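You operate a simulated robot arm through the tools that you are given. There is no shell and no other tool. Be economical: measure what you need, move in short steps, check, and stop when the job is done.

The job below is to be done with a simulated two-armed robot. You get a single attempt, and the scene is never put back.

JOB
Stack the 47 mm small block from the top of the teal bench on top of the 50 mm small block. Shut the upper cream drawer. Switch the red plate switch on. Take the cream cord from the top of the blue table and leave it on the top of the teal bench. Take the purple pad from the top of the yellow bench and put it on the shelf of the middle bench. Press the green spinner button two times. Put one of the tubs from the top of the green bench on the shelf of the teal bench. Put the tape roll on the top of the green bench away on the top of the drawer unit. Any order will do. Set down upright: pad.

Only the result counts: the job must be done as asked and must still hold three seconds after the hand-in. Knocking over, shifting, dropping, spilling or breaking anything else fails it.

ROBOT AND FRAMES
Two 7-joint arms with two-finger grippers on one trunk, on a base that drives. Base frame: it is fixed to the floor where the robot stands at the start and does not move with it; the origin is under the middle of the robot, x ahead of it, y to its left, z up; the surface under the hand at the start is at about z = 840. Lengths are in mm, angles in rad, forces in N, time in s.
The left shoulder is at the start at [73, 216, 1143], the right one opposite. With the tool pointing down near the work surface each hand reaches from about 300 to 820 mm from the robot's upright axis, wherever it stands, measured 20 degrees to its own side. Places, roughly: cord [-2250, 750, 750]; green spinner button [400, 1700, 700]; pad [-2500, 2250, 1000]; red plate switch [-2700, 500, 800]; shelf of the middle bench [-2000, -2200, 200]; shelf of the teal bench [700, -800, 200]; small block [750, -250, 750]; tape roll (5x5x3 cm) [800, 1000, 900]; top of the drawer unit (23x30 cm) [-1160, -1500, 1100]; top of the teal bench [700, -800, 800]; tub (11x12x9 cm) [500, 1200, 900]; upper cream drawer [300, 700, 500]. Payload 3.18 kg a hand.
Tool frame (each hand has its own): the origin (TCP) lies between the finger pads and is the grasp point; the fingertips stand 30 mm ahead of it; z points along the fingers, y is the line along which they close. The gripper opens to 144 mm. The gripper's body begins 103 mm behind the TCP.
Orientation is told as [roll, pitch, yaw] about the base's x, y, z axes, in that order, counted from this pose: with the fingers straight down and closing along the base's y, the tool's x points along the base's -x, its y along +y and its z along -z.

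CONTROLS
- The arms move only by the tool send_rows. It takes "left_plan", "right_plan" or both (then of equal length, played together; a hand with none holds still); each is one flat list of numbers, 6 for each row, row after row: the shift along the base's x, y, z in mm, then the turn, a rotation vector about the base's x, y, z in rad. In form: [dx, dy, dz, wx, wy, wz, dx, dy, dz, wx, wy, wz, ...]. A call has 1 to 8 rows; each row shifts and turns the commanded pose from where the row before left it. "left_claw" and "right_claw" are, for a hand that has rows, the opening in per cent of the stroke, from 0 (shut) to 100 (fully open), set as the call begins (left out, the last holds). A row lasts 0.2 s, in which the tool goes at most 50 mm and 0.15 rad; a call with a longer step from one row to the next is refused whole, and so is a gripper value outside its range. A pose out of reach is approached as far as the arm can. The call stops where the force on the tool passes 40 N (or 10 N more than at its start, if that is more) or the arm is blocked; 0.2 s more then pass. Each finger halts on what it meets, pressing with about 35 N; the grip force reading is that of the motor and also rises with nothing between the fingers. The clock runs only during rows and for 0.2 s after the last one: add rows that do not move to give the fingers time. It gives the time, the measured TCP pose, the force on the tool (base axes), the opening and the grip force at its end, in the units of the frame above (readings bear some noise), with the torque about the TCP (base axes, N m) and any sound that the robot's microphone picked up.
- Cameras (640 x 400 px; columns grow to the right, rows downward): "scene" is now at [152, 17.3, 1310.7]; the picture's right is [0.24, -0.97, 0.00], its down [-0.73, -0.18, -0.65] and it looks along [0.63, 0.16, -0.76] (base axes); focal length 214 px, centre (320, 200). "left" rides on the left gripper at [76, -16, -143] in its tool frame; the picture's right is [0.21, 0.98, 0.00], its down [-0.84, 0.18, -0.51] and it looks along [-0.50, 0.11, 0.86] (tool axes); focal length 218 px, centre (320, 200). "right" rides on the right gripper at [76, 16, -143] in its tool frame; the picture's right is [-0.21, 0.98, 0.00], its down [-0.84, -0.18, -0.51] and it looks along [-0.50, -0.11, 0.86] (tool axes); focal length 218 px, centre (320, 200). There is no depth. A picture from a camera that has moved, and an enlarged one, comes with that camera's place and axes in the base frame and with its lens.
- snapshot(camera): a new picture of that camera. No time passes.
- raise_lower(by): slides the trunk up (or, below 0, down) by that many mm; the arms and the scene camera ride with it, the base frame stays. It gives what a move gives, with no picture.
- steer(legs): drives the robot by 1 to 6 legs, each [ahead, left, turn to the left] in mm, mm and rad, along the robot's own axes; the way and the turn of a leg run together, so that a leg with both is an arc; at most 1500 mm and 3.142 rad a leg. The arms and the cameras ride along, it lands a little off, and it stops where it bumps. It gives what a move gives.
- turn_head(pan, tilt): turns the head with the scene camera to pan (to the left, within 1.396 rad either way) and tilt (down, from -0.506 to 1.204), counted from straight ahead of the robot. It gives what a move gives.
- close_up(camera, box): a new picture of the part [left, top, right, bottom] of that camera's present view, enlarged. No time passes.
- close_job(): hands the job in; it is judged then, once.

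Work in short steps. Places have to be worked out from the pictures, the camera data and where the tool is seen: move nearer, look again, correct. Check each grasp and each placing, and mend what went wrong. You have 196 turns and 176 pictures in all, those below and enlarged ones among them. Open the grippers and draw the arms clear of the work before you hand the job in, unless the task says otherwise; then end with one line.

The tools are called after "Call:" as a command line: name --argument value ..., lists and objects as JSON in quotes. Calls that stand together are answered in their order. send_rows: Moves the arms, as the interface text tells. Its arguments: {"type":"object","properties":{"left_plan":{"type":"array","items":{"type":"number"}},"left_claw":{"type":"number"},"right_plan":{"type":"array","items":{"type":"number"}},"right_claw":{"type":"number"}},"required":[]} The other tools are called the same way: raise_lower (by) slides the trunk up or down; steer (legs) drives the base; turn_head (pan, tilt) turns the head that bears the scene camera; snapshot (camera) takes a picture; close_up (camera, box) takes an enlarged picture of a part of a camera's view; close_job () hands the job in.

At the start:

```text
time: 0.0
left_position: [314.1, 137.1, 1145.0]
left_tcp_rot: [-0.002, 0.002, 0.003]
left_force: [0.3, 1.0, -0.6]
left_wrist_torque: [-0.01, 0.03, -0.03]
left_grip_width: 143.8
left_grasp_force: 0.0
right_position: [393.7, -141.0, 1178.5]
right_tcp_rot: [0.001, -0.001, -0.001]
right_force: [-0.2, 0.2, 0.2]
right_wrist_torque: [0.0, -0.01, 0.02]
right_grip_width: 144.0
right_grasp_force: 0.1
trunk travel left (down, up): [-225.0, 144.0]
robot x, y, heading: [-0.9, -0.6, -0.002]
head pan, tilt: [0.246, 0.86]
```

scene: 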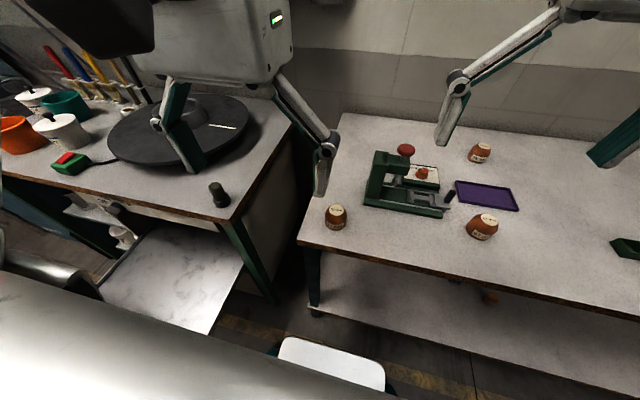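
right: 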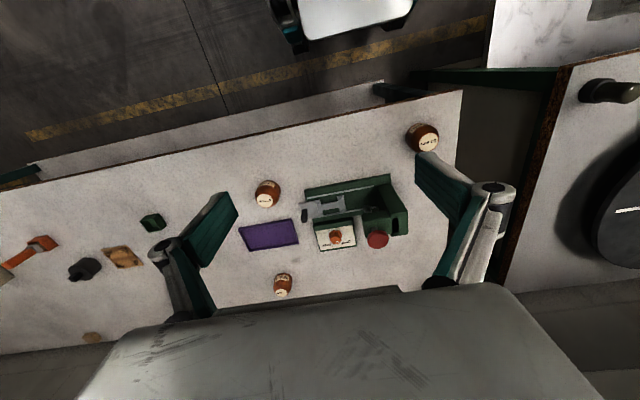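
left: 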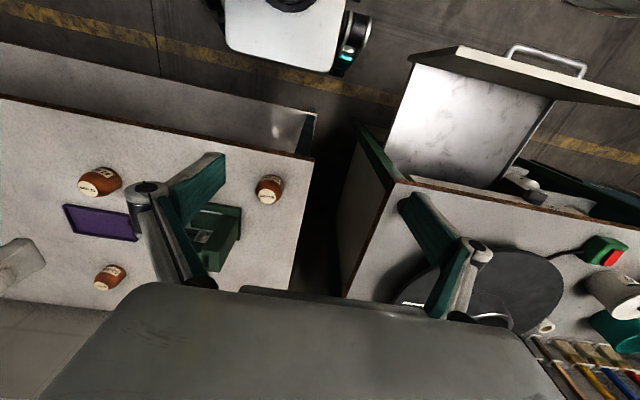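

I start by looking around: the green bench (front left) with the open drawer, the teal bench (front right). I pan the head to see more.

Call:
turn_head --pan 0.9 --tilt 0.6

Call:
snapshot --camera "scene"

Call:
turn_head --pan -0.6 --tilt 0.6

Call:
snapshot --camera "scene"

```text
time: 1.0
left_position: [313.9, 136.0, 1146.1]
left_tcp_rot: [-0.003, -0.001, 0.002]
left_force: [-0.2, -0.3, 0.5]
left_wrist_torque: [0.0, -0.04, 0.0]
left_grip_width: 144.1
left_grasp_force: 0.1
right_position: [394.7, -141.6, 1177.3]
right_tcp_rot: [0.001, -0.001, 0.001]
right_force: [0.2, -0.2, -0.3]
right_wrist_torque: [-0.02, 0.01, -0.01]
right_grip_width: 144.2
right_grasp_force: 0.0
trunk travel left (down, up): [-225.0, 144.0]
robot x, y, heading: [0.8, 0.3, 0.001]
head pan, tilt: [0.901, 0.6]
```

```text
172 pictures are left
camera scene: at [131.6, 67.6, 1332.3], right [0.78, -0.62, 0.0], down [-0.35, -0.44, -0.82], along [0.51, 0.65, -0.57], focal length 214 px, centre (320, 200)
```

scene: 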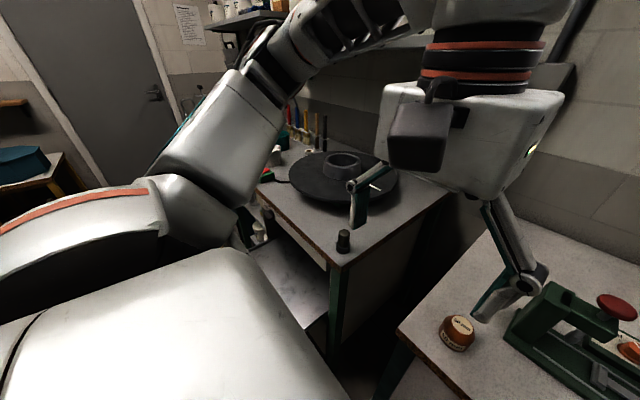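

```text
time: 2.6
left_position: [314.4, 136.5, 1144.6]
left_tcp_rot: [-0.001, -0.001, 0.001]
left_force: [-0.1, 0.4, 0.9]
left_wrist_torque: [-0.03, -0.02, 0.0]
left_grip_width: 143.9
left_grasp_force: 0.0
right_position: [394.7, -140.8, 1177.0]
right_tcp_rot: [0.0, 0.001, 0.0]
right_force: [0.7, 0.0, -0.4]
right_wrist_torque: [-0.02, -0.01, 0.01]
right_grip_width: 143.9
right_grasp_force: 0.1
trunk travel left (down, up): [-225.0, 144.0]
robot x, y, heading: [0.3, 2.0, 0.003]
head pan, tilt: [-0.6, 0.6]
```

```text
171 pictures are left
camera scene: at [149.6, -51.5, 1332.4], right [-0.56, -0.83, 0.0], down [-0.47, 0.32, -0.83], along [0.68, -0.47, -0.56], focal length 214 px, centre (320, 200)
```

scene: 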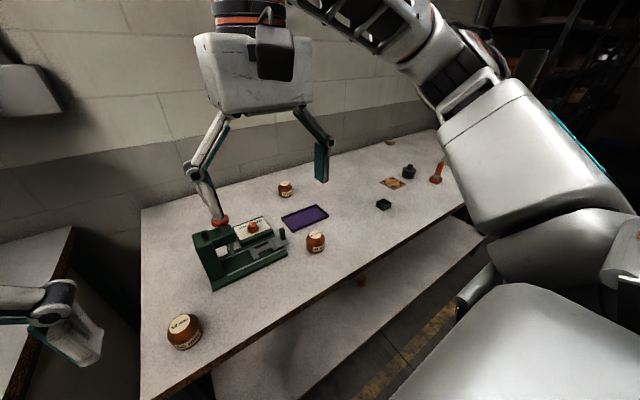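

I need details: what are the small objects on the teal bench? Enlarging.

Call:
close_up --camera "right" --box '[0, 150, 320, 350]'

Call:
close_up --camera "right" --box '[230, 110, 470, 310]'

Call:
close_up --camera "scene" --box '[360, 130, 500, 220]'

Call:
close_up --camera "left" --box '[320, 20, 640, 400]'

```text
2.00 times, centred on (160, 250) of right
camera zoom: at [318.4, -123.6, 1320.8], right [0.21, 0.98, 0.0], down [0.84, -0.18, 0.51], along [0.5, -0.11, -0.86], focal length 436 px, centre (640, 100)
```

zoom: 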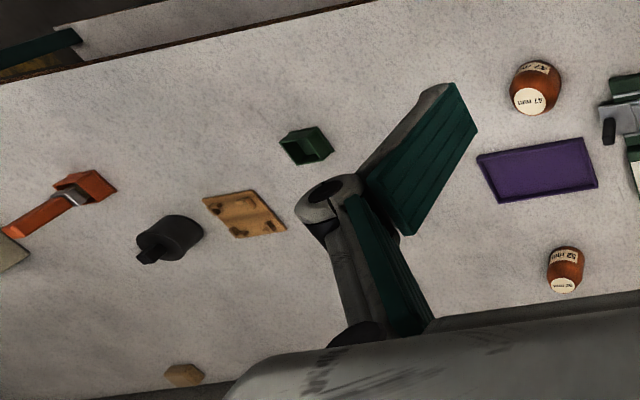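

```text
2.00 times, centred on (350, 210) of right
camera zoom: at [318.4, -123.6, 1320.8], right [0.21, 0.98, 0.0], down [0.84, -0.18, 0.51], along [0.5, -0.11, -0.86], focal length 436 px, centre (260, 180)
```

zoom: 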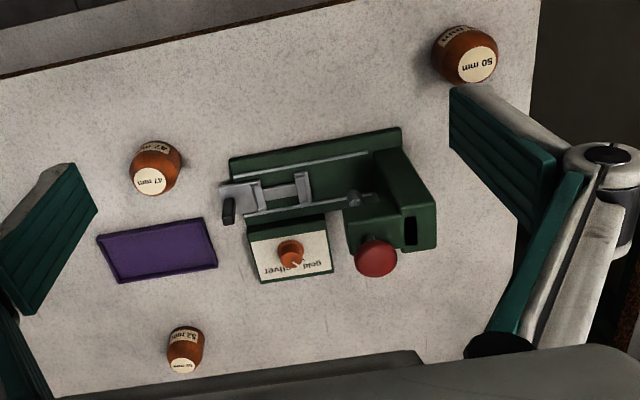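

```text
4.44 times, centred on (430, 175) of scene
camera zoom: at [149.6, -51.5, 1332.4], right [-0.56, -0.83, 0.0], down [-0.47, 0.32, -0.83], along [0.68, -0.47, -0.56], focal length 953 px, centre (-169, 311)
```

zoom: 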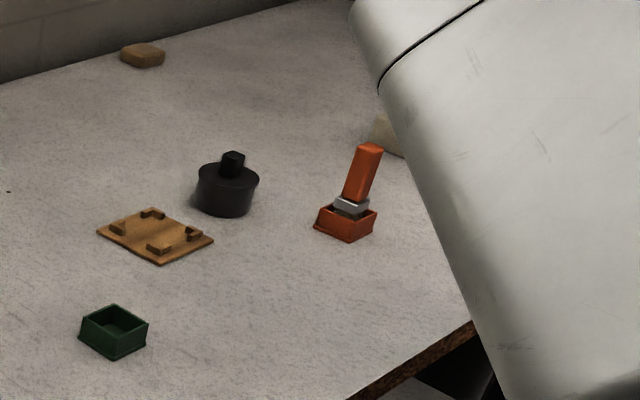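

```text
1.05 times, centred on (480, 210) of left (not enlarged: the box is as wide or as high as the picture)
camera zoom: at [238.6, 121.9, 1289.6], right [-0.21, 0.98, 0.0], down [0.84, 0.18, 0.51], along [0.5, 0.11, -0.86], focal length 230 px, centre (152, 190)
```

zoom: 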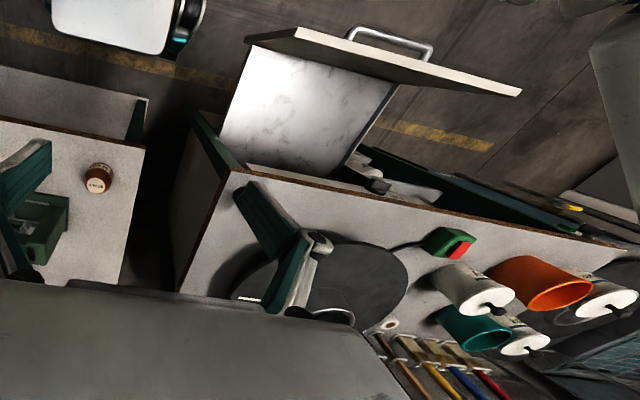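

The small blocks are barrel-like and labelled: 47 mm near [546,-306], 50 mm near [481,59], on a top at z≈840. I bring the right hand above the 47 mm one and look.

Call:
send_rows --right_plan '[25, -27.5, -25, 0, 0, 0, 25, -27.5, -25, 0, 0, 0, 25, -27.5, -25, 0, 0, 0, 25, -27.5, -25, 0, 0, 0, 25, -27.5, -25, 0, 0, 0, 25, -27.5, -25, 0, 0, 0]' --right_claw 65

Call:
snapshot --camera "right"

```text
time: 4.0
left_position: [314.7, 135.7, 1144.7]
left_tcp_rot: [-0.002, 0.002, 0.001]
left_force: [0.2, -0.4, 0.5]
left_wrist_torque: [-0.02, 0.03, 0.02]
left_grip_width: 143.7
left_grasp_force: 0.1
right_position: [546.3, -305.5, 1026.5]
right_tcp_rot: [0.0, 0.002, -0.001]
right_force: [0.1, -0.3, -0.3]
right_wrist_torque: [0.02, 0.05, 0.01]
right_grip_width: 93.6
right_grasp_force: 0.1
trunk travel left (down, up): [-225.0, 144.0]
robot x, y, heading: [-0.5, -3.2, 0.0]
head pan, tilt: [-0.6, 0.6]
```

```text
166 pictures are left
camera right: at [469.6, -287.9, 1169.4], right [0.21, 0.98, 0.0], down [0.84, -0.18, 0.51], along [0.5, -0.11, -0.86], focal length 218 px, centre (320, 200)
```

right: 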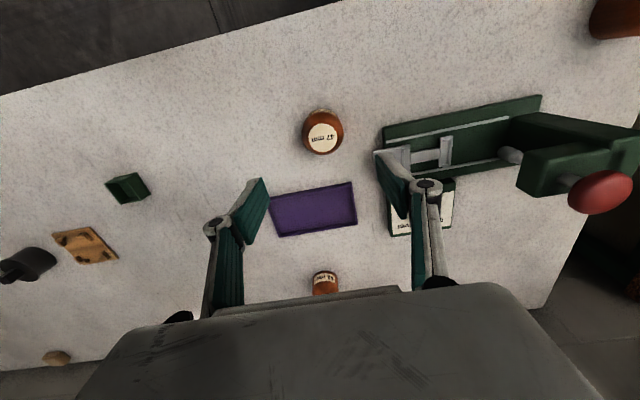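

Triangulating gives the block's top centre at about [544,-302,887]. I descend to z≈876 with fingers at either side.

Call:
send_rows --right_plan '[-2, 3, -40, 0, 0, 0, 0, 0, -40, 0, 0, 0, 0, 0, -40, 0, 0, 0, 0, 0, -29, 0, 0, 0]'

Call:
snapshot --camera "right"

```text
time: 5.0
left_position: [314.5, 136.8, 1144.7]
left_tcp_rot: [-0.002, 0.002, 0.002]
left_force: [0.6, -0.4, -0.3]
left_wrist_torque: [0.0, 0.04, 0.0]
left_grip_width: 144.1
left_grasp_force: 0.1
right_position: [543.5, -301.6, 879.0]
right_tcp_rot: [-0.002, -0.001, -0.001]
right_force: [0.2, 0.3, 0.4]
right_wrist_torque: [0.02, -0.04, 0.01]
right_grip_width: 93.6
right_grasp_force: 0.0
trunk travel left (down, up): [-225.0, 144.0]
robot x, y, heading: [1.7, -3.0, -0.003]
head pan, tilt: [-0.6, 0.6]
```

```text
165 pictures are left
camera right: at [467.2, -284.1, 1022.0], right [0.21, 0.98, 0.0], down [0.84, -0.18, 0.51], along [0.5, -0.11, -0.86], focal length 218 px, centre (320, 200)
```

right: 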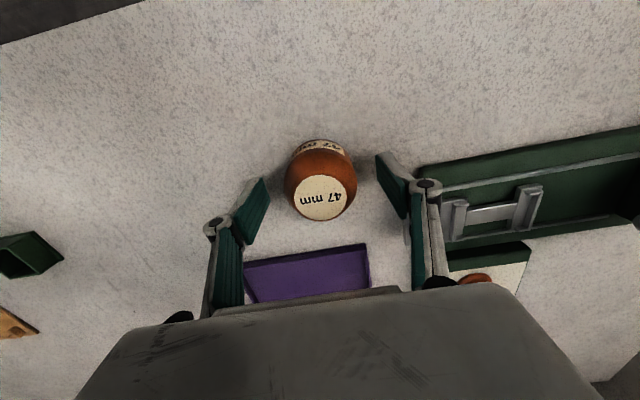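

The block sits between the fingers. Close.

Call:
send_rows --right_plan '[1, 1, 0, 0, 0, 0, 0, 0, 0, 0, 0, 0, 0, 0, 0, 0, 0, 0]' --right_claw 0

Call:
send_rows --right_plan '[0, 0, 40, 0, 0, 0, 0, 0, 40, 0, 0, 0, 0, 0, 40, 0, 0, 0, 0, 0, 20, 0, 0, 0]'

Call:
snapshot --camera "right"

```text
time: 5.8
left_position: [314.3, 137.4, 1144.0]
left_tcp_rot: [-0.003, 0.001, 0.003]
left_force: [-0.4, -0.6, 0.2]
left_wrist_torque: [0.01, -0.04, 0.0]
left_grip_width: 144.0
left_grasp_force: 0.0
right_position: [544.2, -300.0, 880.7]
right_tcp_rot: [0.0, -0.001, 0.0]
right_force: [0.2, 0.2, 0.0]
right_wrist_torque: [0.01, 0.0, 0.0]
right_grip_width: 54.7
right_grasp_force: 34.6
trunk travel left (down, up): [-225.0, 144.0]
robot x, y, heading: [-3.2, 0.5, 0.005]
head pan, tilt: [-0.6, 0.6]
```

```text
time: 6.8
left_position: [314.1, 137.2, 1145.3]
left_tcp_rot: [-0.003, 0.001, 0.0]
left_force: [0.5, -0.4, 0.0]
left_wrist_torque: [-0.04, -0.01, -0.01]
left_grip_width: 143.9
left_grasp_force: 0.3
right_position: [544.1, -303.1, 1020.3]
right_tcp_rot: [0.0, -0.001, 0.001]
right_force: [-0.3, 0.4, -0.2]
right_wrist_torque: [0.0, -0.02, 0.02]
right_grip_width: 0.1
right_grasp_force: 30.2
trunk travel left (down, up): [-225.0, 144.0]
robot x, y, heading: [-0.5, -0.7, 0.005]
head pan, tilt: [-0.6, 0.6]
```

```text
164 pictures are left
camera right: at [468.0, -285.7, 1164.0], right [0.21, 0.98, 0.0], down [0.84, -0.18, 0.51], along [0.5, -0.11, -0.86], focal length 218 px, centre (320, 200)
```

right: 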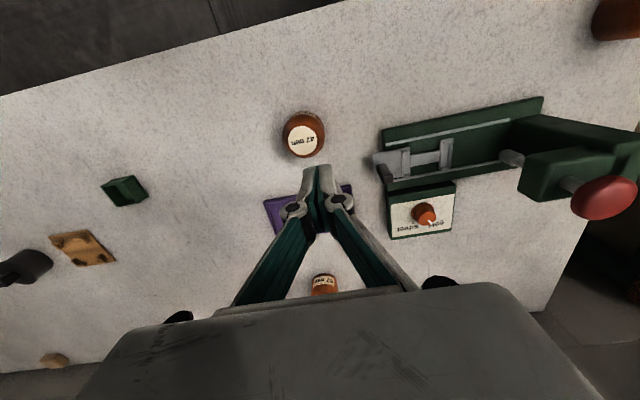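

The block slipped out on the lift and stands about 25 mm away, still upright. I look at its shape closely before trying again lower.

Call:
turn_head --pan -0.5 --tilt 0.7

Call:
close_up --camera "scene" --box '[200, 120, 420, 260]'

Call:
close_up --camera "right" --box '[250, 90, 410, 190]'

```text
time: 7.5
left_position: [313.2, 137.8, 1145.8]
left_tcp_rot: [-0.002, 0.0, 0.002]
left_force: [-1.0, -0.8, -0.5]
left_wrist_torque: [-0.04, -0.02, 0.06]
left_grip_width: 143.6
left_grasp_force: 0.1
right_position: [544.5, -303.5, 1020.3]
right_tcp_rot: [0.0, 0.0, 0.001]
right_force: [-0.1, 0.6, 0.0]
right_wrist_torque: [0.01, -0.02, 0.04]
right_grip_width: 0.0
right_grasp_force: 30.9
trunk travel left (down, up): [-225.0, 144.0]
robot x, y, heading: [4.1, 1.6, 0.001]
head pan, tilt: [-0.499, 0.7]
```

```text
2.86 times, centred on (310, 190) of scene
camera zoom: at [151.2, -42.3, 1323.8], right [-0.48, -0.88, 0.0], down [-0.57, 0.31, -0.77], along [0.67, -0.37, -0.64], focal length 613 px, centre (349, 229)
```

zoom: 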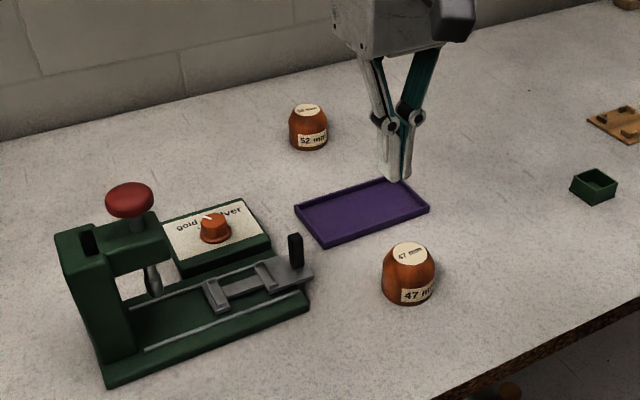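

```text
4.00 times, centred on (330, 140) of right
camera zoom: at [468.1, -285.9, 1163.5], right [0.21, 0.98, 0.0], down [0.84, -0.18, 0.51], along [0.5, -0.11, -0.86], focal length 873 px, centre (280, 440)
```

zoom: 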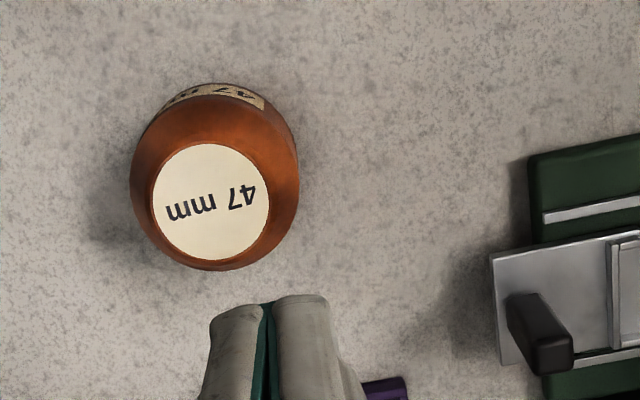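

The block is dome-shaped, widest low down, so the grip must be lower. Its centre is now about [539,-327]; I open, line up, and go down to z≈872.

Call:
send_rows --right_plan '[-5, -23, 0, 0, 0, 0, 0, 0, -40, 0, 0, 0, 0, 0, -40, 0, 0, 0, 0, 0, -40, 0, 0, 0, 0, 0, -20, 0, 0, 0, 0, 0, -4, 0, 0, 0, 0, 0, -4, 0, 0, 0]' --right_claw 62

Call:
snapshot --camera "right"

```text
time: 9.1
left_position: [314.7, 137.1, 1143.8]
left_tcp_rot: [-0.002, 0.001, 0.001]
left_force: [-0.6, -0.8, 0.1]
left_wrist_torque: [0.0, 0.01, 0.0]
left_grip_width: 144.0
left_grasp_force: 0.1
right_position: [538.3, -324.2, 871.8]
right_tcp_rot: [0.001, -0.002, 0.0]
right_force: [-0.3, -0.4, -0.1]
right_wrist_torque: [0.01, -0.04, 0.0]
right_grip_width: 89.2
right_grasp_force: 0.0
trunk travel left (down, up): [-225.0, 144.0]
robot x, y, heading: [0.5, 1.7, -0.001]
head pan, tilt: [-0.499, 0.7]
```

```text
161 pictures are left
camera right: at [461.9, -307.5, 1014.2], right [0.21, 0.98, 0.0], down [0.84, -0.18, 0.51], along [0.5, -0.11, -0.86], focal length 218 px, centre (320, 200)
```

right: 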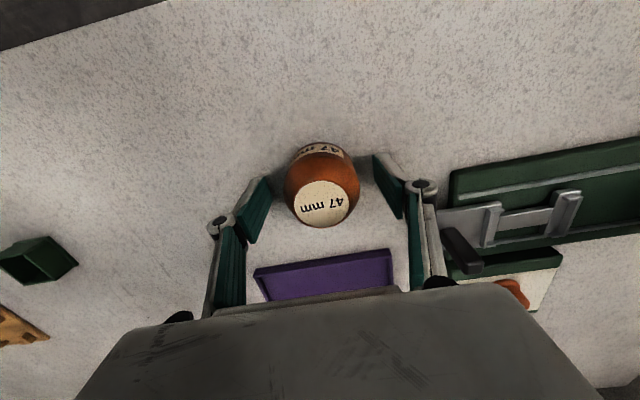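

Well centred in x. I inch 4 mm lower and check for table contact.

Call:
send_rows --right_plan '[1, 1, -2, 0, 0, 0, 0, 0, -2, 0, 0, 0, 0, 0, 0, 0, 0, 0]'

```text
time: 9.9
left_position: [314.3, 138.0, 1145.6]
left_tcp_rot: [-0.003, 0.001, 0.002]
left_force: [-0.8, -0.5, 0.1]
left_wrist_torque: [-0.02, -0.02, -0.02]
left_grip_width: 144.1
left_grasp_force: 0.0
right_position: [538.2, -324.2, 865.8]
right_tcp_rot: [0.0, 0.001, 0.0]
right_force: [-0.1, 0.8, 0.1]
right_wrist_torque: [-0.01, -0.02, 0.02]
right_grip_width: 89.3
right_grasp_force: 0.1
trunk travel left (down, up): [-225.0, 144.0]
robot x, y, heading: [-0.9, 2.7, 0.002]
head pan, tilt: [-0.499, 0.7]
```

No contact yet; lower gently a bit more.

Call:
send_rows --right_plan '[1, 1, -2, 0, 0, 0, 0, 0, -2, 0, 0, 0, 0, 0, -2, 0, 0, 0]'

```text
time: 10.7
left_position: [313.3, 136.7, 1145.8]
left_tcp_rot: [-0.003, 0.0, 0.002]
left_force: [1.3, -0.6, -1.7]
left_wrist_torque: [0.01, 0.07, -0.01]
left_grip_width: 143.6
left_grasp_force: 0.0
right_position: [541.6, -322.4, 865.6]
right_tcp_rot: [0.001, -0.006, -0.002]
right_force: [-8.3, -8.4, 46.4]
right_wrist_torque: [-1.28, 0.55, -0.09]
right_grip_width: 88.4
right_grasp_force: 22.7
trunk travel left (down, up): [-225.0, 144.0]
robot x, y, heading: [0.7, -0.2, -0.002]
head pan, tilt: [-0.499, 0.7]
```

Contact: the surface is at z≈835. I back off a little and close, then lift slowly.

Call:
send_rows --right_plan '[-1, 0, 6, 0, 0, 0, 0, 0, 0, 0, 0, 0]'

Call:
send_rows --right_plan '[0, 0, 0, 0, 0, 0, 0, 0, 0, 0, 0, 0, 0, 0, 0, 0, 0, 0]' --right_claw 0

Call:
send_rows --right_plan '[0, 0, 10, 0, 0, 0, 0, 0, 10, 0, 0, 0, 0, 0, 0, 0, 0, 0]'

```text
time: 11.3
left_position: [314.0, 137.6, 1144.7]
left_tcp_rot: [-0.002, 0.0, 0.002]
left_force: [0.2, 0.0, 0.0]
left_wrist_torque: [-0.01, 0.04, 0.0]
left_grip_width: 144.2
left_grasp_force: 0.1
right_position: [539.4, -321.9, 865.7]
right_tcp_rot: [0.0, 0.001, 0.0]
right_force: [0.4, -1.7, 17.7]
right_wrist_torque: [-0.23, 0.02, 0.22]
right_grip_width: 88.7
right_grasp_force: 10.0
trunk travel left (down, up): [-225.0, 144.0]
robot x, y, heading: [-0.5, 0.9, 0.004]
head pan, tilt: [-0.499, 0.7]
```

```text
time: 12.1
left_position: [313.4, 137.0, 1146.8]
left_tcp_rot: [-0.002, -0.003, 0.001]
left_force: [-0.8, 0.0, -0.7]
left_wrist_torque: [0.01, -0.04, 0.0]
left_grip_width: 143.8
left_grasp_force: 0.0
right_position: [539.4, -322.8, 870.1]
right_tcp_rot: [0.0, -0.005, -0.002]
right_force: [-1.6, -6.0, 32.4]
right_wrist_torque: [-0.13, 0.32, -0.06]
right_grip_width: 54.7
right_grasp_force: 34.8
trunk travel left (down, up): [-225.0, 144.0]
robot x, y, heading: [-1.1, -1.6, -0.003]
head pan, tilt: [-0.499, 0.7]
```

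```text
time: 12.9
left_position: [315.0, 137.4, 1145.6]
left_tcp_rot: [0.001, 0.003, 0.002]
left_force: [-0.1, -0.4, 0.3]
left_wrist_torque: [0.0, 0.02, -0.02]
left_grip_width: 143.8
left_grasp_force: 0.0
right_position: [540.1, -324.8, 886.5]
right_tcp_rot: [0.001, 0.002, 0.0]
right_force: [0.0, -0.6, -1.0]
right_wrist_torque: [0.01, 0.01, 0.01]
right_grip_width: 54.5
right_grasp_force: 35.7
trunk travel left (down, up): [-225.0, 144.0]
robot x, y, heading: [-2.0, -6.9, -0.006]
head pan, tilt: [-0.499, 0.7]
```

Held at 54.5 mm. Lift and check.

Call:
send_rows --right_plan '[0, 0, 30, 0, 0, 0, 0, 0, 40, 0, 0, 0, 0, 0, 40, 0, 0, 0, 0, 0, 30, 0, 0, 0]'

Call:
snapshot --camera "right"

```text
time: 13.9
left_position: [313.5, 136.3, 1144.8]
left_tcp_rot: [-0.003, 0.001, 0.003]
left_force: [-0.3, 0.0, -0.4]
left_wrist_torque: [-0.04, 0.0, 0.02]
left_grip_width: 144.0
left_grasp_force: 0.1
right_position: [541.4, -322.3, 1027.2]
right_tcp_rot: [0.0, -0.002, 0.0]
right_force: [-0.1, 0.3, -0.8]
right_wrist_torque: [-0.01, 0.0, -0.05]
right_grip_width: 54.5
right_grasp_force: 35.1
trunk travel left (down, up): [-225.0, 144.0]
robot x, y, heading: [1.0, 2.1, -0.001]
head pan, tilt: [-0.499, 0.7]
```

```text
160 pictures are left
camera right: at [464.3, -304.2, 1170.5], right [0.21, 0.98, 0.0], down [0.84, -0.18, 0.51], along [0.5, -0.11, -0.86], focal length 218 px, centre (320, 200)
```

right: 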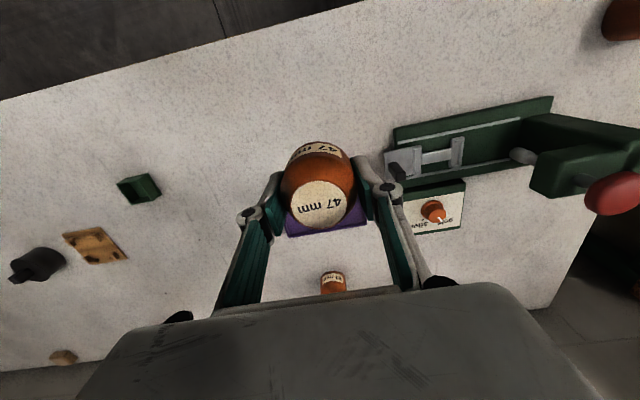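

Block held securely. I move the left hand out to the left and carry the block toward the 50 mm block at about [484,61].

Call:
send_rows --left_plan '[0, 40, 0, 0, 0, 0, 0, 40, 0, 0, 0, 0, 0, 40, 0, 0, 0, 0, 0, 40, 0, 0, 0, 0, 0, 40, 0, 0, 0, 0, 0, 0, 0, 0, 0, 0, 0, 0, 0, 0, 0, 0, 0, 0, 0, 0, 0, 0]' --right_plan '[-7, 42, 4, 0, 0, 0, -7, 42, 4, 0, 0, 0, -7, 42, 4, 0, 0, 0, -7, 42, 4, 0, 0, 0, -7, 42, 4, 0, 0, 0, -7, 42, 4, 0, 0, 0, -7, 42, 4, 0, 0, 0, -7, 42, 4, 0, 0, 0]'

Call:
snapshot --camera "right"

```text
time: 15.7
left_position: [313.9, 339.5, 1145.1]
left_tcp_rot: [-0.003, 0.0, 0.001]
left_force: [0.2, 0.8, 0.6]
left_wrist_torque: [-0.05, -0.02, -0.04]
left_grip_width: 144.1
left_grasp_force: 0.1
right_position: [484.1, 16.3, 1060.8]
right_tcp_rot: [0.0, 0.001, 0.0]
right_force: [0.1, 0.1, -0.1]
right_wrist_torque: [-0.04, 0.02, -0.01]
right_grip_width: 54.6
right_grasp_force: 35.2
trunk travel left (down, up): [-225.0, 144.0]
robot x, y, heading: [3.1, 3.2, -0.003]
head pan, tilt: [-0.499, 0.7]
```

```text
159 pictures are left
camera right: at [408.0, 34.2, 1203.4], right [0.21, 0.98, 0.0], down [0.84, -0.18, 0.51], along [0.5, -0.11, -0.86], focal length 218 px, centre (320, 200)
```

right: 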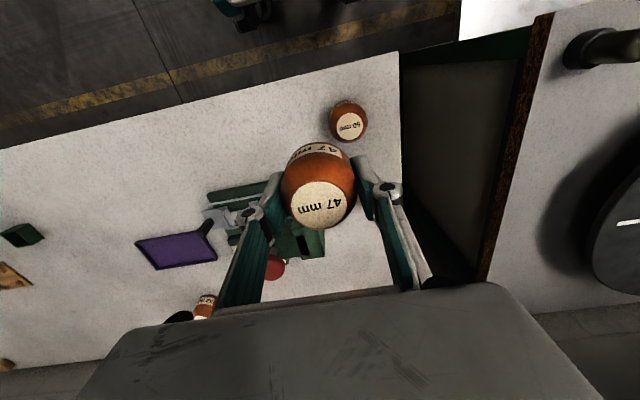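

Refine the 50 mm block's place with an enlarged view.

Call:
close_up --camera "right" --box '[270, 80, 430, 240]'

Call:
turn_head --pan 0.1 --tilt 0.9

Call:
snapshot --camera "scene"

```text
2.50 times, centred on (350, 160) of right
camera zoom: at [408.0, 34.2, 1203.4], right [0.21, 0.98, 0.0], down [0.84, -0.18, 0.51], along [0.5, -0.11, -0.86], focal length 546 px, centre (245, 300)
```

zoom: 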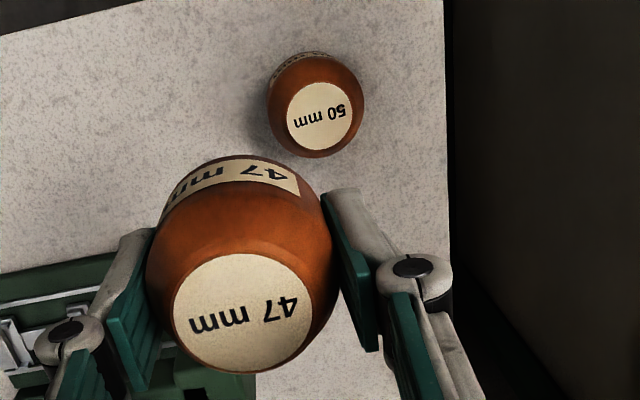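

```text
time: 16.7
left_position: [314.6, 337.4, 1144.5]
left_tcp_rot: [-0.003, -0.001, 0.003]
left_force: [-0.3, -0.2, 0.1]
left_wrist_torque: [-0.02, 0.0, 0.02]
left_grip_width: 144.0
left_grasp_force: 0.1
right_position: [484.3, 15.0, 1060.4]
right_tcp_rot: [0.0, 0.0, -0.002]
right_force: [-0.1, 0.5, -1.4]
right_wrist_torque: [0.01, -0.02, 0.0]
right_grip_width: 54.4
right_grasp_force: 34.6
trunk travel left (down, up): [-225.0, 144.0]
robot x, y, heading: [2.0, -2.5, -0.002]
head pan, tilt: [0.099, 0.901]
```

```text
157 pictures are left
camera scene: at [151.8, 5.7, 1307.6], right [0.1, -1.0, 0.0], down [-0.78, -0.08, -0.62], along [0.62, 0.06, -0.78], focal length 214 px, centre (320, 200)
```

scene: 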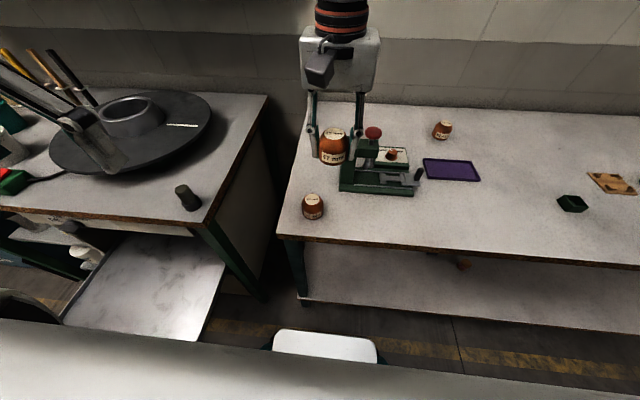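

50 mm block's top centre ≈[483,60,889]; held block is ≈[+0.5,+2] off the TCP. I move above it and descend to z≈935.

Call:
send_rows --right_plan '[-1.7, 42.6, 0, 0, 0, 0, 0, 0, -35, 0, 0, 0, 0, 0, -35, 0, 0, 0, 0, 0, -35, 0, 0, 0, 0, 0, -20, 0, 0, 0, 0, 0, 0, 0, 0, 0]'

Call:
snapshot --camera "right"

Call:
close_up --camera "scene" --box '[240, 100, 400, 240]'

```text
time: 18.1
left_position: [314.8, 338.7, 1145.1]
left_tcp_rot: [-0.002, -0.001, 0.0]
left_force: [-0.6, 0.5, 0.2]
left_wrist_torque: [-0.04, 0.01, 0.0]
left_grip_width: 144.0
left_grasp_force: 0.1
right_position: [483.0, 55.8, 933.3]
right_tcp_rot: [-0.001, 0.0, 0.001]
right_force: [0.4, -0.6, 0.2]
right_wrist_torque: [-0.01, 0.0, 0.02]
right_grip_width: 54.7
right_grasp_force: 35.0
trunk travel left (down, up): [-225.0, 144.0]
robot x, y, heading: [1.9, 0.3, 0.003]
head pan, tilt: [0.099, 0.901]
```

```text
156 pictures are left
camera right: at [406.7, 72.7, 1076.5], right [0.21, 0.98, 0.0], down [0.84, -0.18, 0.51], along [0.5, -0.11, -0.86], focal length 218 px, centre (320, 200)
```

right: 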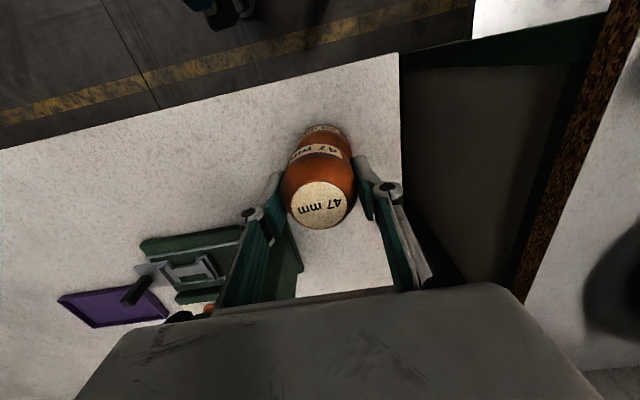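

```text
2.86 times, centred on (320, 170) of scene
camera zoom: at [151.7, 5.7, 1307.6], right [0.1, -1.0, 0.0], down [-0.78, -0.08, -0.62], along [0.62, 0.06, -0.78], focal length 613 px, centre (320, 286)
```

zoom: 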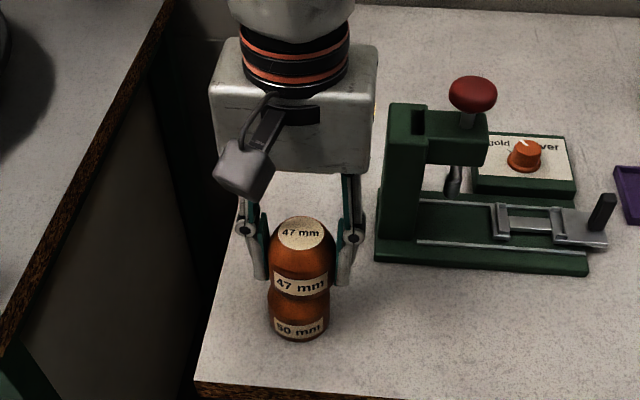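

Aligned well. Descend in small steps till contact.

Call:
send_rows --right_plan '[0, 1, -2, 0, 0, 0, 0, 0, -2, 0, 0, 0, 0, 0, -2, 0, 0, 0, 0, 0, 0, 0, 0, 0]'

```text
time: 19.1
left_position: [314.5, 338.6, 1144.8]
left_tcp_rot: [-0.002, 0.0, 0.002]
left_force: [0.4, -0.3, -0.5]
left_wrist_torque: [-0.02, -0.01, 0.0]
left_grip_width: 144.1
left_grasp_force: 0.0
right_position: [481.8, 56.5, 927.1]
right_tcp_rot: [-0.001, 0.0, 0.0]
right_force: [1.9, -0.5, -1.0]
right_wrist_torque: [-0.02, 0.0, 0.01]
right_grip_width: 54.6
right_grasp_force: 34.9
trunk travel left (down, up): [-225.0, 144.0]
robot x, y, heading: [2.9, -1.8, -0.003]
head pan, tilt: [0.099, 0.901]
```

No contact yet; a few more millimetres.

Call:
send_rows --right_plan '[0.5, 0.5, -1.5, 0, 0, 0, 0, 0, -1.5, 0, 0, 0, 0, 0, 0, 0, 0, 0]'

```text
time: 19.9
left_position: [314.4, 337.9, 1145.3]
left_tcp_rot: [0.0, 0.0, 0.002]
left_force: [-0.1, -0.1, -0.4]
left_wrist_torque: [0.02, 0.05, 0.01]
left_grip_width: 144.1
left_grasp_force: 0.0
right_position: [483.3, 57.8, 923.3]
right_tcp_rot: [0.0, -0.003, 0.001]
right_force: [-0.1, 0.9, -0.2]
right_wrist_torque: [0.0, -0.01, -0.02]
right_grip_width: 54.7
right_grasp_force: 35.1
trunk travel left (down, up): [-225.0, 144.0]
robot x, y, heading: [-0.6, -1.8, 0.0]
head pan, tilt: [0.099, 0.901]
```

Call:
send_rows --right_plan '[0, 0, -1.5, 0, 0, 0, 0, 0, -1.5, 0, 0, 0, 0, 0, 0, 0, 0, 0]'

Call:
close_up --camera "right" --box '[240, 100, 400, 240]'

```text
time: 20.7
left_position: [312.9, 338.0, 1144.7]
left_tcp_rot: [-0.002, -0.001, 0.001]
left_force: [-0.7, -0.1, 0.0]
left_wrist_torque: [-0.03, 0.02, 0.03]
left_grip_width: 143.9
left_grasp_force: 0.1
right_position: [482.8, 57.0, 922.1]
right_tcp_rot: [0.0, -0.001, 0.0]
right_force: [0.0, -0.1, -0.7]
right_wrist_torque: [-0.01, -0.01, -0.03]
right_grip_width: 54.5
right_grasp_force: 35.2
trunk travel left (down, up): [-225.0, 144.0]
robot x, y, heading: [-0.1, -2.1, -0.001]
head pan, tilt: [0.099, 0.901]
```

```text
2.86 times, centred on (320, 170) of right
camera zoom: at [406.4, 74.2, 1064.8], right [0.21, 0.98, 0.0], down [0.84, -0.18, 0.51], along [0.5, -0.11, -0.86], focal length 624 px, centre (320, 286)
```

zoom: 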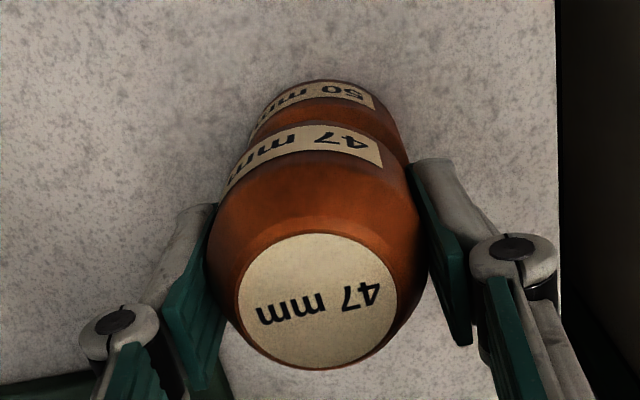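

Still free; continue in 1 mm steps.

Call:
send_rows --right_plan '[0, 1, -1, 0, 0, 0, 0, 0, -1, 0, 0, 0, 0, 0, -1, 0, 0, 0, 0, 0, 0, 0, 0, 0]'

```text
time: 21.7
left_position: [312.8, 337.4, 1145.8]
left_tcp_rot: [-0.002, 0.0, 0.001]
left_force: [0.1, 0.4, -0.9]
left_wrist_torque: [-0.04, 0.0, 0.0]
left_grip_width: 144.2
left_grasp_force: 0.0
right_position: [481.9, 57.5, 921.5]
right_tcp_rot: [-0.001, -0.003, -0.001]
right_force: [-1.2, -2.5, 18.4]
right_wrist_torque: [-0.05, 0.02, -0.02]
right_grip_width: 54.7
right_grasp_force: 34.8
trunk travel left (down, up): [-225.0, 144.0]
robot x, y, heading: [-0.1, 2.5, -0.002]
head pan, tilt: [0.099, 0.901]
```

Contact (18 N). Ease 1 mm up and open.

Call:
send_rows --right_plan '[0, 0, 1, 0, 0, 0, 0, 0, 0, 0, 0, 0]'

Call:
send_rows --right_plan '[0, 0, 0, 0, 0, 0, 0, 0, 0, 0, 0, 0, 0, 0, 0, 0, 0, 0]' --right_claw 70

Call:
close_up --camera "scene" --box '[240, 100, 400, 240]'

Call:
send_rows --right_plan '[0, 0, 30, 0, 0, 0, 0, 0, 40, 0, 0, 0, 0, 0, 40, 0, 0, 0, 0, 0, 40, 0, 0, 0]'

Call:
close_up --camera "scene" --box '[240, 100, 400, 240]'

```text
time: 22.3
left_position: [314.0, 338.8, 1144.9]
left_tcp_rot: [-0.003, -0.002, 0.002]
left_force: [-0.4, 0.2, 0.2]
left_wrist_torque: [-0.03, 0.02, -0.04]
left_grip_width: 143.7
left_grasp_force: 0.0
right_position: [482.3, 58.5, 921.5]
right_tcp_rot: [0.003, -0.001, 0.001]
right_force: [2.4, 0.0, 19.4]
right_wrist_torque: [0.01, -0.07, -0.02]
right_grip_width: 54.5
right_grasp_force: 34.8
trunk travel left (down, up): [-225.0, 144.0]
robot x, y, heading: [-1.8, -0.3, -0.001]
head pan, tilt: [0.099, 0.901]
```

```text
time: 23.1
left_position: [312.9, 338.5, 1146.6]
left_tcp_rot: [-0.002, 0.001, 0.001]
left_force: [-1.1, -0.3, -0.1]
left_wrist_torque: [-0.02, 0.02, 0.01]
left_grip_width: 144.0
left_grasp_force: 0.1
right_position: [482.3, 57.5, 920.8]
right_tcp_rot: [-0.002, 0.0, -0.001]
right_force: [-0.2, 0.5, 0.7]
right_wrist_torque: [-0.01, 0.03, 0.0]
right_grip_width: 101.0
right_grasp_force: 0.1
trunk travel left (down, up): [-225.0, 144.0]
robot x, y, heading: [1.8, 4.5, -0.001]
head pan, tilt: [0.099, 0.901]
```

```text
2.86 times, centred on (320, 170) of scene
camera zoom: at [151.7, 5.9, 1307.6], right [0.1, -1.0, 0.0], down [-0.78, -0.08, -0.62], along [0.62, 0.06, -0.78], focal length 613 px, centre (320, 286)
```

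zoom: 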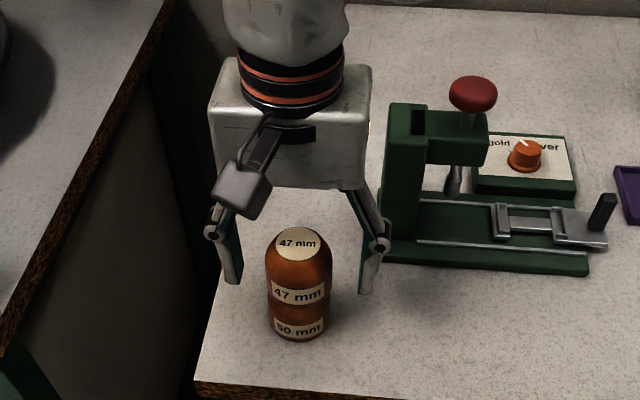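

```text
time: 24.1
left_position: [313.6, 339.9, 1146.5]
left_tcp_rot: [-0.002, -0.002, 0.0]
left_force: [-0.7, -0.8, 0.2]
left_wrist_torque: [0.0, -0.01, -0.03]
left_grip_width: 144.0
left_grasp_force: 0.0
right_position: [480.0, 58.1, 1070.9]
right_tcp_rot: [-0.001, 0.0, 0.001]
right_force: [0.0, -0.2, -0.2]
right_wrist_torque: [-0.03, -0.01, 0.02]
right_grip_width: 100.9
right_grasp_force: 0.1
trunk travel left (down, up): [-225.0, 144.0]
robot x, y, heading: [1.9, -3.1, -0.0]
head pan, tilt: [0.099, 0.901]
```

```text
2.86 times, centred on (320, 170) of scene
camera zoom: at [151.0, 6.0, 1307.7], right [0.1, -0.99, 0.0], down [-0.78, -0.08, -0.62], along [0.62, 0.06, -0.78], focal length 613 px, centre (320, 286)
```

zoom: 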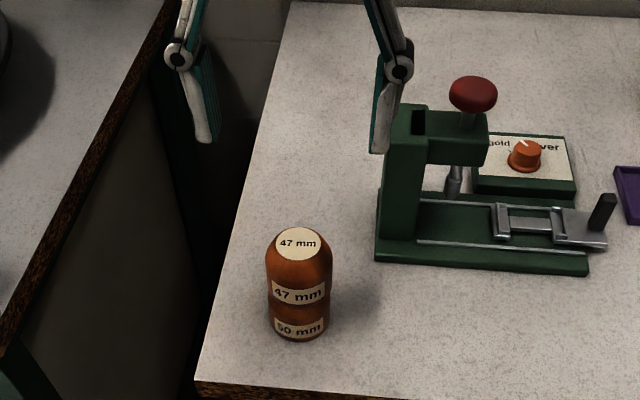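

Stack stands well. I retract the right hand to its side and look left, wide, before driving.

Call:
send_rows --right_plan '[-20, -35, 15, 0, 0, 0, -20, -40, 15, 0, 0, 0, -20, -40, 15, 0, 0, 0, -20, -40, 15, 0, 0, 0, -20, -40, 15, 0, 0, 0, -20, -40, 0, 0, 0, 0]'

Call:
turn_head --pan 1.39 --tilt 0.35

Call:
snapshot --camera "scene"

Call:
turn_head --pan -1.39 --tilt 0.35

Call:
snapshot --camera "scene"

```text
time: 25.5
left_position: [313.5, 336.9, 1145.1]
left_tcp_rot: [0.002, -0.001, 0.003]
left_force: [0.7, 0.0, 0.3]
left_wrist_torque: [0.03, 0.02, 0.0]
left_grip_width: 143.9
left_grasp_force: 0.0
right_position: [363.0, -177.2, 1145.8]
right_tcp_rot: [0.002, -0.001, 0.003]
right_force: [0.6, -0.6, 1.0]
right_wrist_torque: [0.05, -0.02, 0.02]
right_grip_width: 100.9
right_grasp_force: 0.1
trunk travel left (down, up): [-225.0, 144.0]
robot x, y, heading: [-1.0, 2.4, 0.002]
head pan, tilt: [0.099, 0.901]
```

```text
time: 27.0
left_position: [313.3, 337.7, 1145.1]
left_tcp_rot: [-0.001, 0.0, 0.003]
left_force: [1.2, 0.5, 0.2]
left_wrist_torque: [0.03, 0.03, -0.01]
left_grip_width: 144.1
left_grasp_force: 0.3
right_position: [362.7, -175.0, 1145.9]
right_tcp_rot: [-0.002, 0.0, 0.001]
right_force: [-0.5, -0.7, -0.1]
right_wrist_torque: [-0.03, 0.02, 0.01]
right_grip_width: 100.7
right_grasp_force: 0.1
trunk travel left (down, up): [-225.0, 144.0]
robot x, y, heading: [1.3, -0.3, -0.001]
head pan, tilt: [1.389, 0.351]
```

```text
151 pictures are left
camera scene: at [93.5, 90.0, 1355.1], right [0.98, -0.18, 0.0], down [-0.06, -0.34, -0.94], along [0.17, 0.92, -0.34], focal length 214 px, centre (320, 200)
```

scene: 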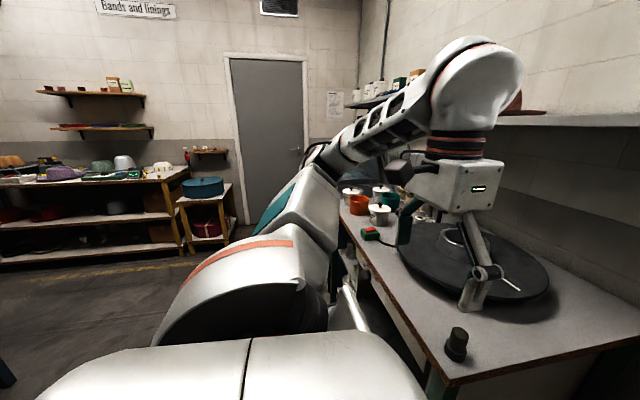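

```text
time: 29.4
left_position: [314.4, 338.5, 1146.2]
left_tcp_rot: [-0.001, 0.001, 0.001]
left_force: [-0.5, 0.6, -0.5]
left_wrist_torque: [0.02, -0.03, 0.01]
left_grip_width: 143.7
left_grasp_force: 0.0
right_position: [364.1, -175.9, 1148.1]
right_tcp_rot: [0.002, 0.001, -0.001]
right_force: [-0.3, -0.4, -0.2]
right_wrist_torque: [0.02, -0.01, 0.03]
right_grip_width: 101.0
right_grasp_force: 0.0
trunk travel left (down, up): [-225.0, 144.0]
robot x, y, heading: [0.6, 1.6, 0.001]
head pan, tilt: [-1.389, 0.351]
```

```text
150 pictures are left
camera scene: at [93.5, -93.2, 1355.1], right [-0.98, -0.18, 0.0], down [-0.06, 0.34, -0.94], along [0.17, -0.92, -0.34], focal length 214 px, centre (320, 200)
```

scene: 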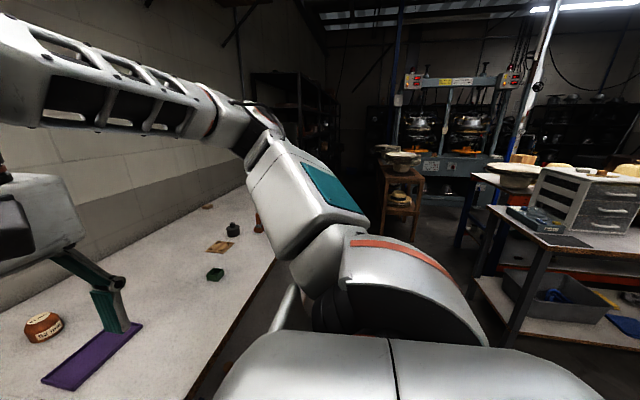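

Space behind and left seems free. I back off 450 mm and go left ~850 mm so the green bench lies ahead.

Call:
steer --legs '[[-450, 0, 0], [0, 850, 0]]'

Call:
turn_head --pan 0 --tilt 0.6

Call:
snapshot --camera "scene"

```text
time: 39.5
left_position: [-135.5, 1176.5, 1144.6]
left_tcp_rot: [-0.003, 0.0, -0.011]
left_force: [-0.2, -0.8, -0.2]
left_wrist_torque: [0.01, 0.03, -0.01]
left_grip_width: 144.1
left_grasp_force: 0.1
right_position: [-93.4, 662.1, 1147.6]
right_tcp_rot: [0.0, 0.001, -0.013]
right_force: [0.1, 0.1, 0.1]
right_wrist_torque: [0.03, -0.02, 0.02]
right_grip_width: 100.9
right_grasp_force: 0.0
trunk travel left (down, up): [-225.0, 144.0]
robot x, y, heading: [-458.9, 842.7, -0.012]
head pan, tilt: [-1.389, 0.351]
```

```text
time: 41.1
left_position: [-136.3, 1177.0, 1144.8]
left_tcp_rot: [-0.001, 0.0, -0.012]
left_force: [0.2, -0.5, 0.2]
left_wrist_torque: [0.01, -0.01, 0.01]
left_grip_width: 144.1
left_grasp_force: 0.0
right_position: [-93.9, 662.4, 1146.6]
right_tcp_rot: [0.0, -0.001, -0.011]
right_force: [0.3, -0.2, 0.7]
right_wrist_torque: [-0.03, 0.01, -0.01]
right_grip_width: 100.7
right_grasp_force: 0.0
trunk travel left (down, up): [-225.0, 144.0]
robot x, y, heading: [-454.7, 842.8, -0.007]
head pan, tilt: [0.0, 0.6]
```

```text
149 pictures are left
camera scene: at [-289.1, 838.9, 1332.4], right [-0.01, -1.0, 0.0], down [-0.56, 0.01, -0.83], along [0.83, -0.01, -0.56], focal length 214 px, centre (320, 200)
```

scene: 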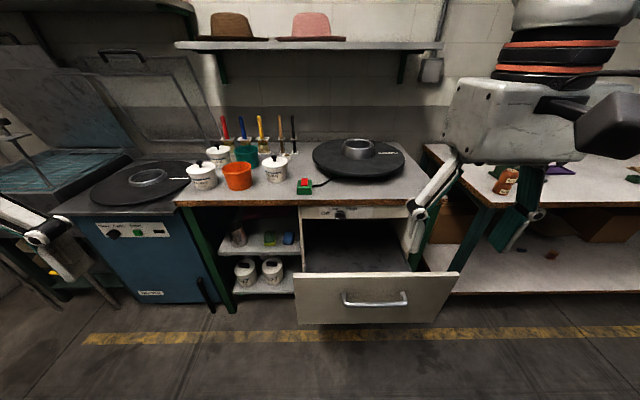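

The open drawer is right ahead. I zoom in on the bench and the drawer.

Call:
close_up --camera "scene" --box '[180, 110, 340, 210]'

Call:
close_up --camera "scene" --box '[200, 190, 480, 340]'

Call:
close_up --camera "scene" --box '[60, 140, 260, 260]'

```text
4.00 times, centred on (260, 160) of scene
camera zoom: at [-289.1, 838.9, 1332.4], right [-0.01, -1.0, 0.0], down [-0.56, 0.01, -0.83], along [0.83, -0.01, -0.56], focal length 858 px, centre (560, 360)
```

zoom: 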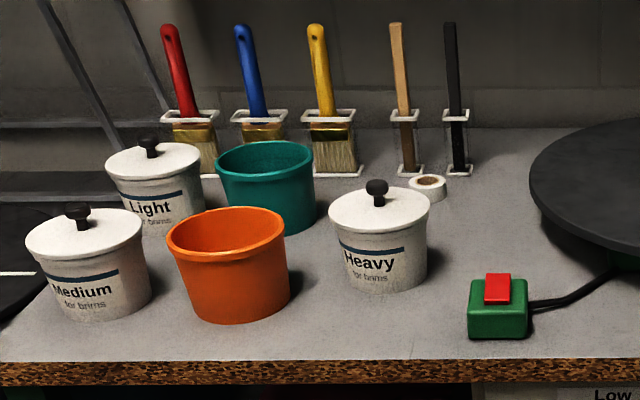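

```text
2.29 times, centred on (340, 265) of scene
camera zoom: at [-289.1, 838.9, 1332.4], right [-0.01, -1.0, 0.0], down [-0.56, 0.01, -0.83], along [0.83, -0.01, -0.56], focal length 490 px, centre (274, 51)
```

zoom: 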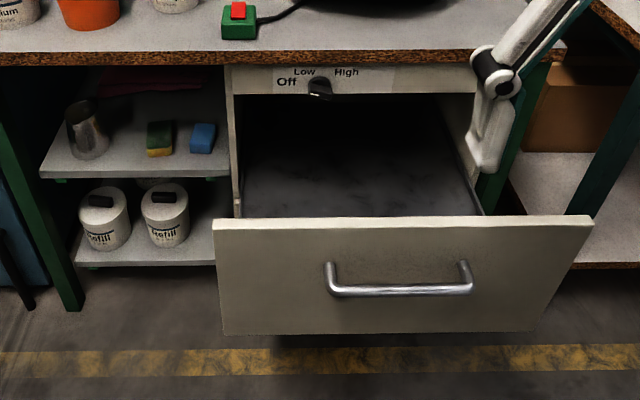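

```text
3.20 times, centred on (160, 200) of scene
camera zoom: at [-289.1, 838.9, 1332.4], right [-0.01, -1.0, 0.0], down [-0.56, 0.01, -0.83], along [0.83, -0.01, -0.56], focal length 686 px, centre (832, 200)
```

zoom: 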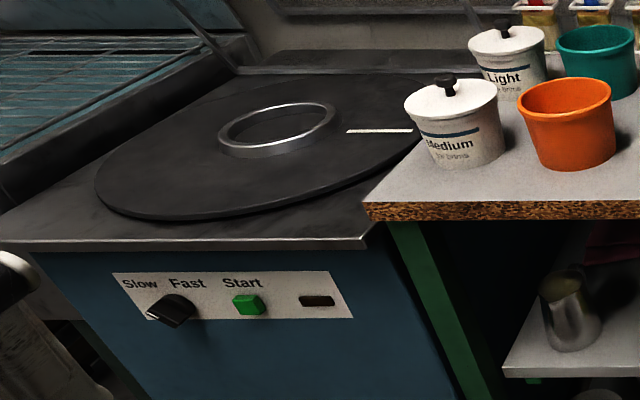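

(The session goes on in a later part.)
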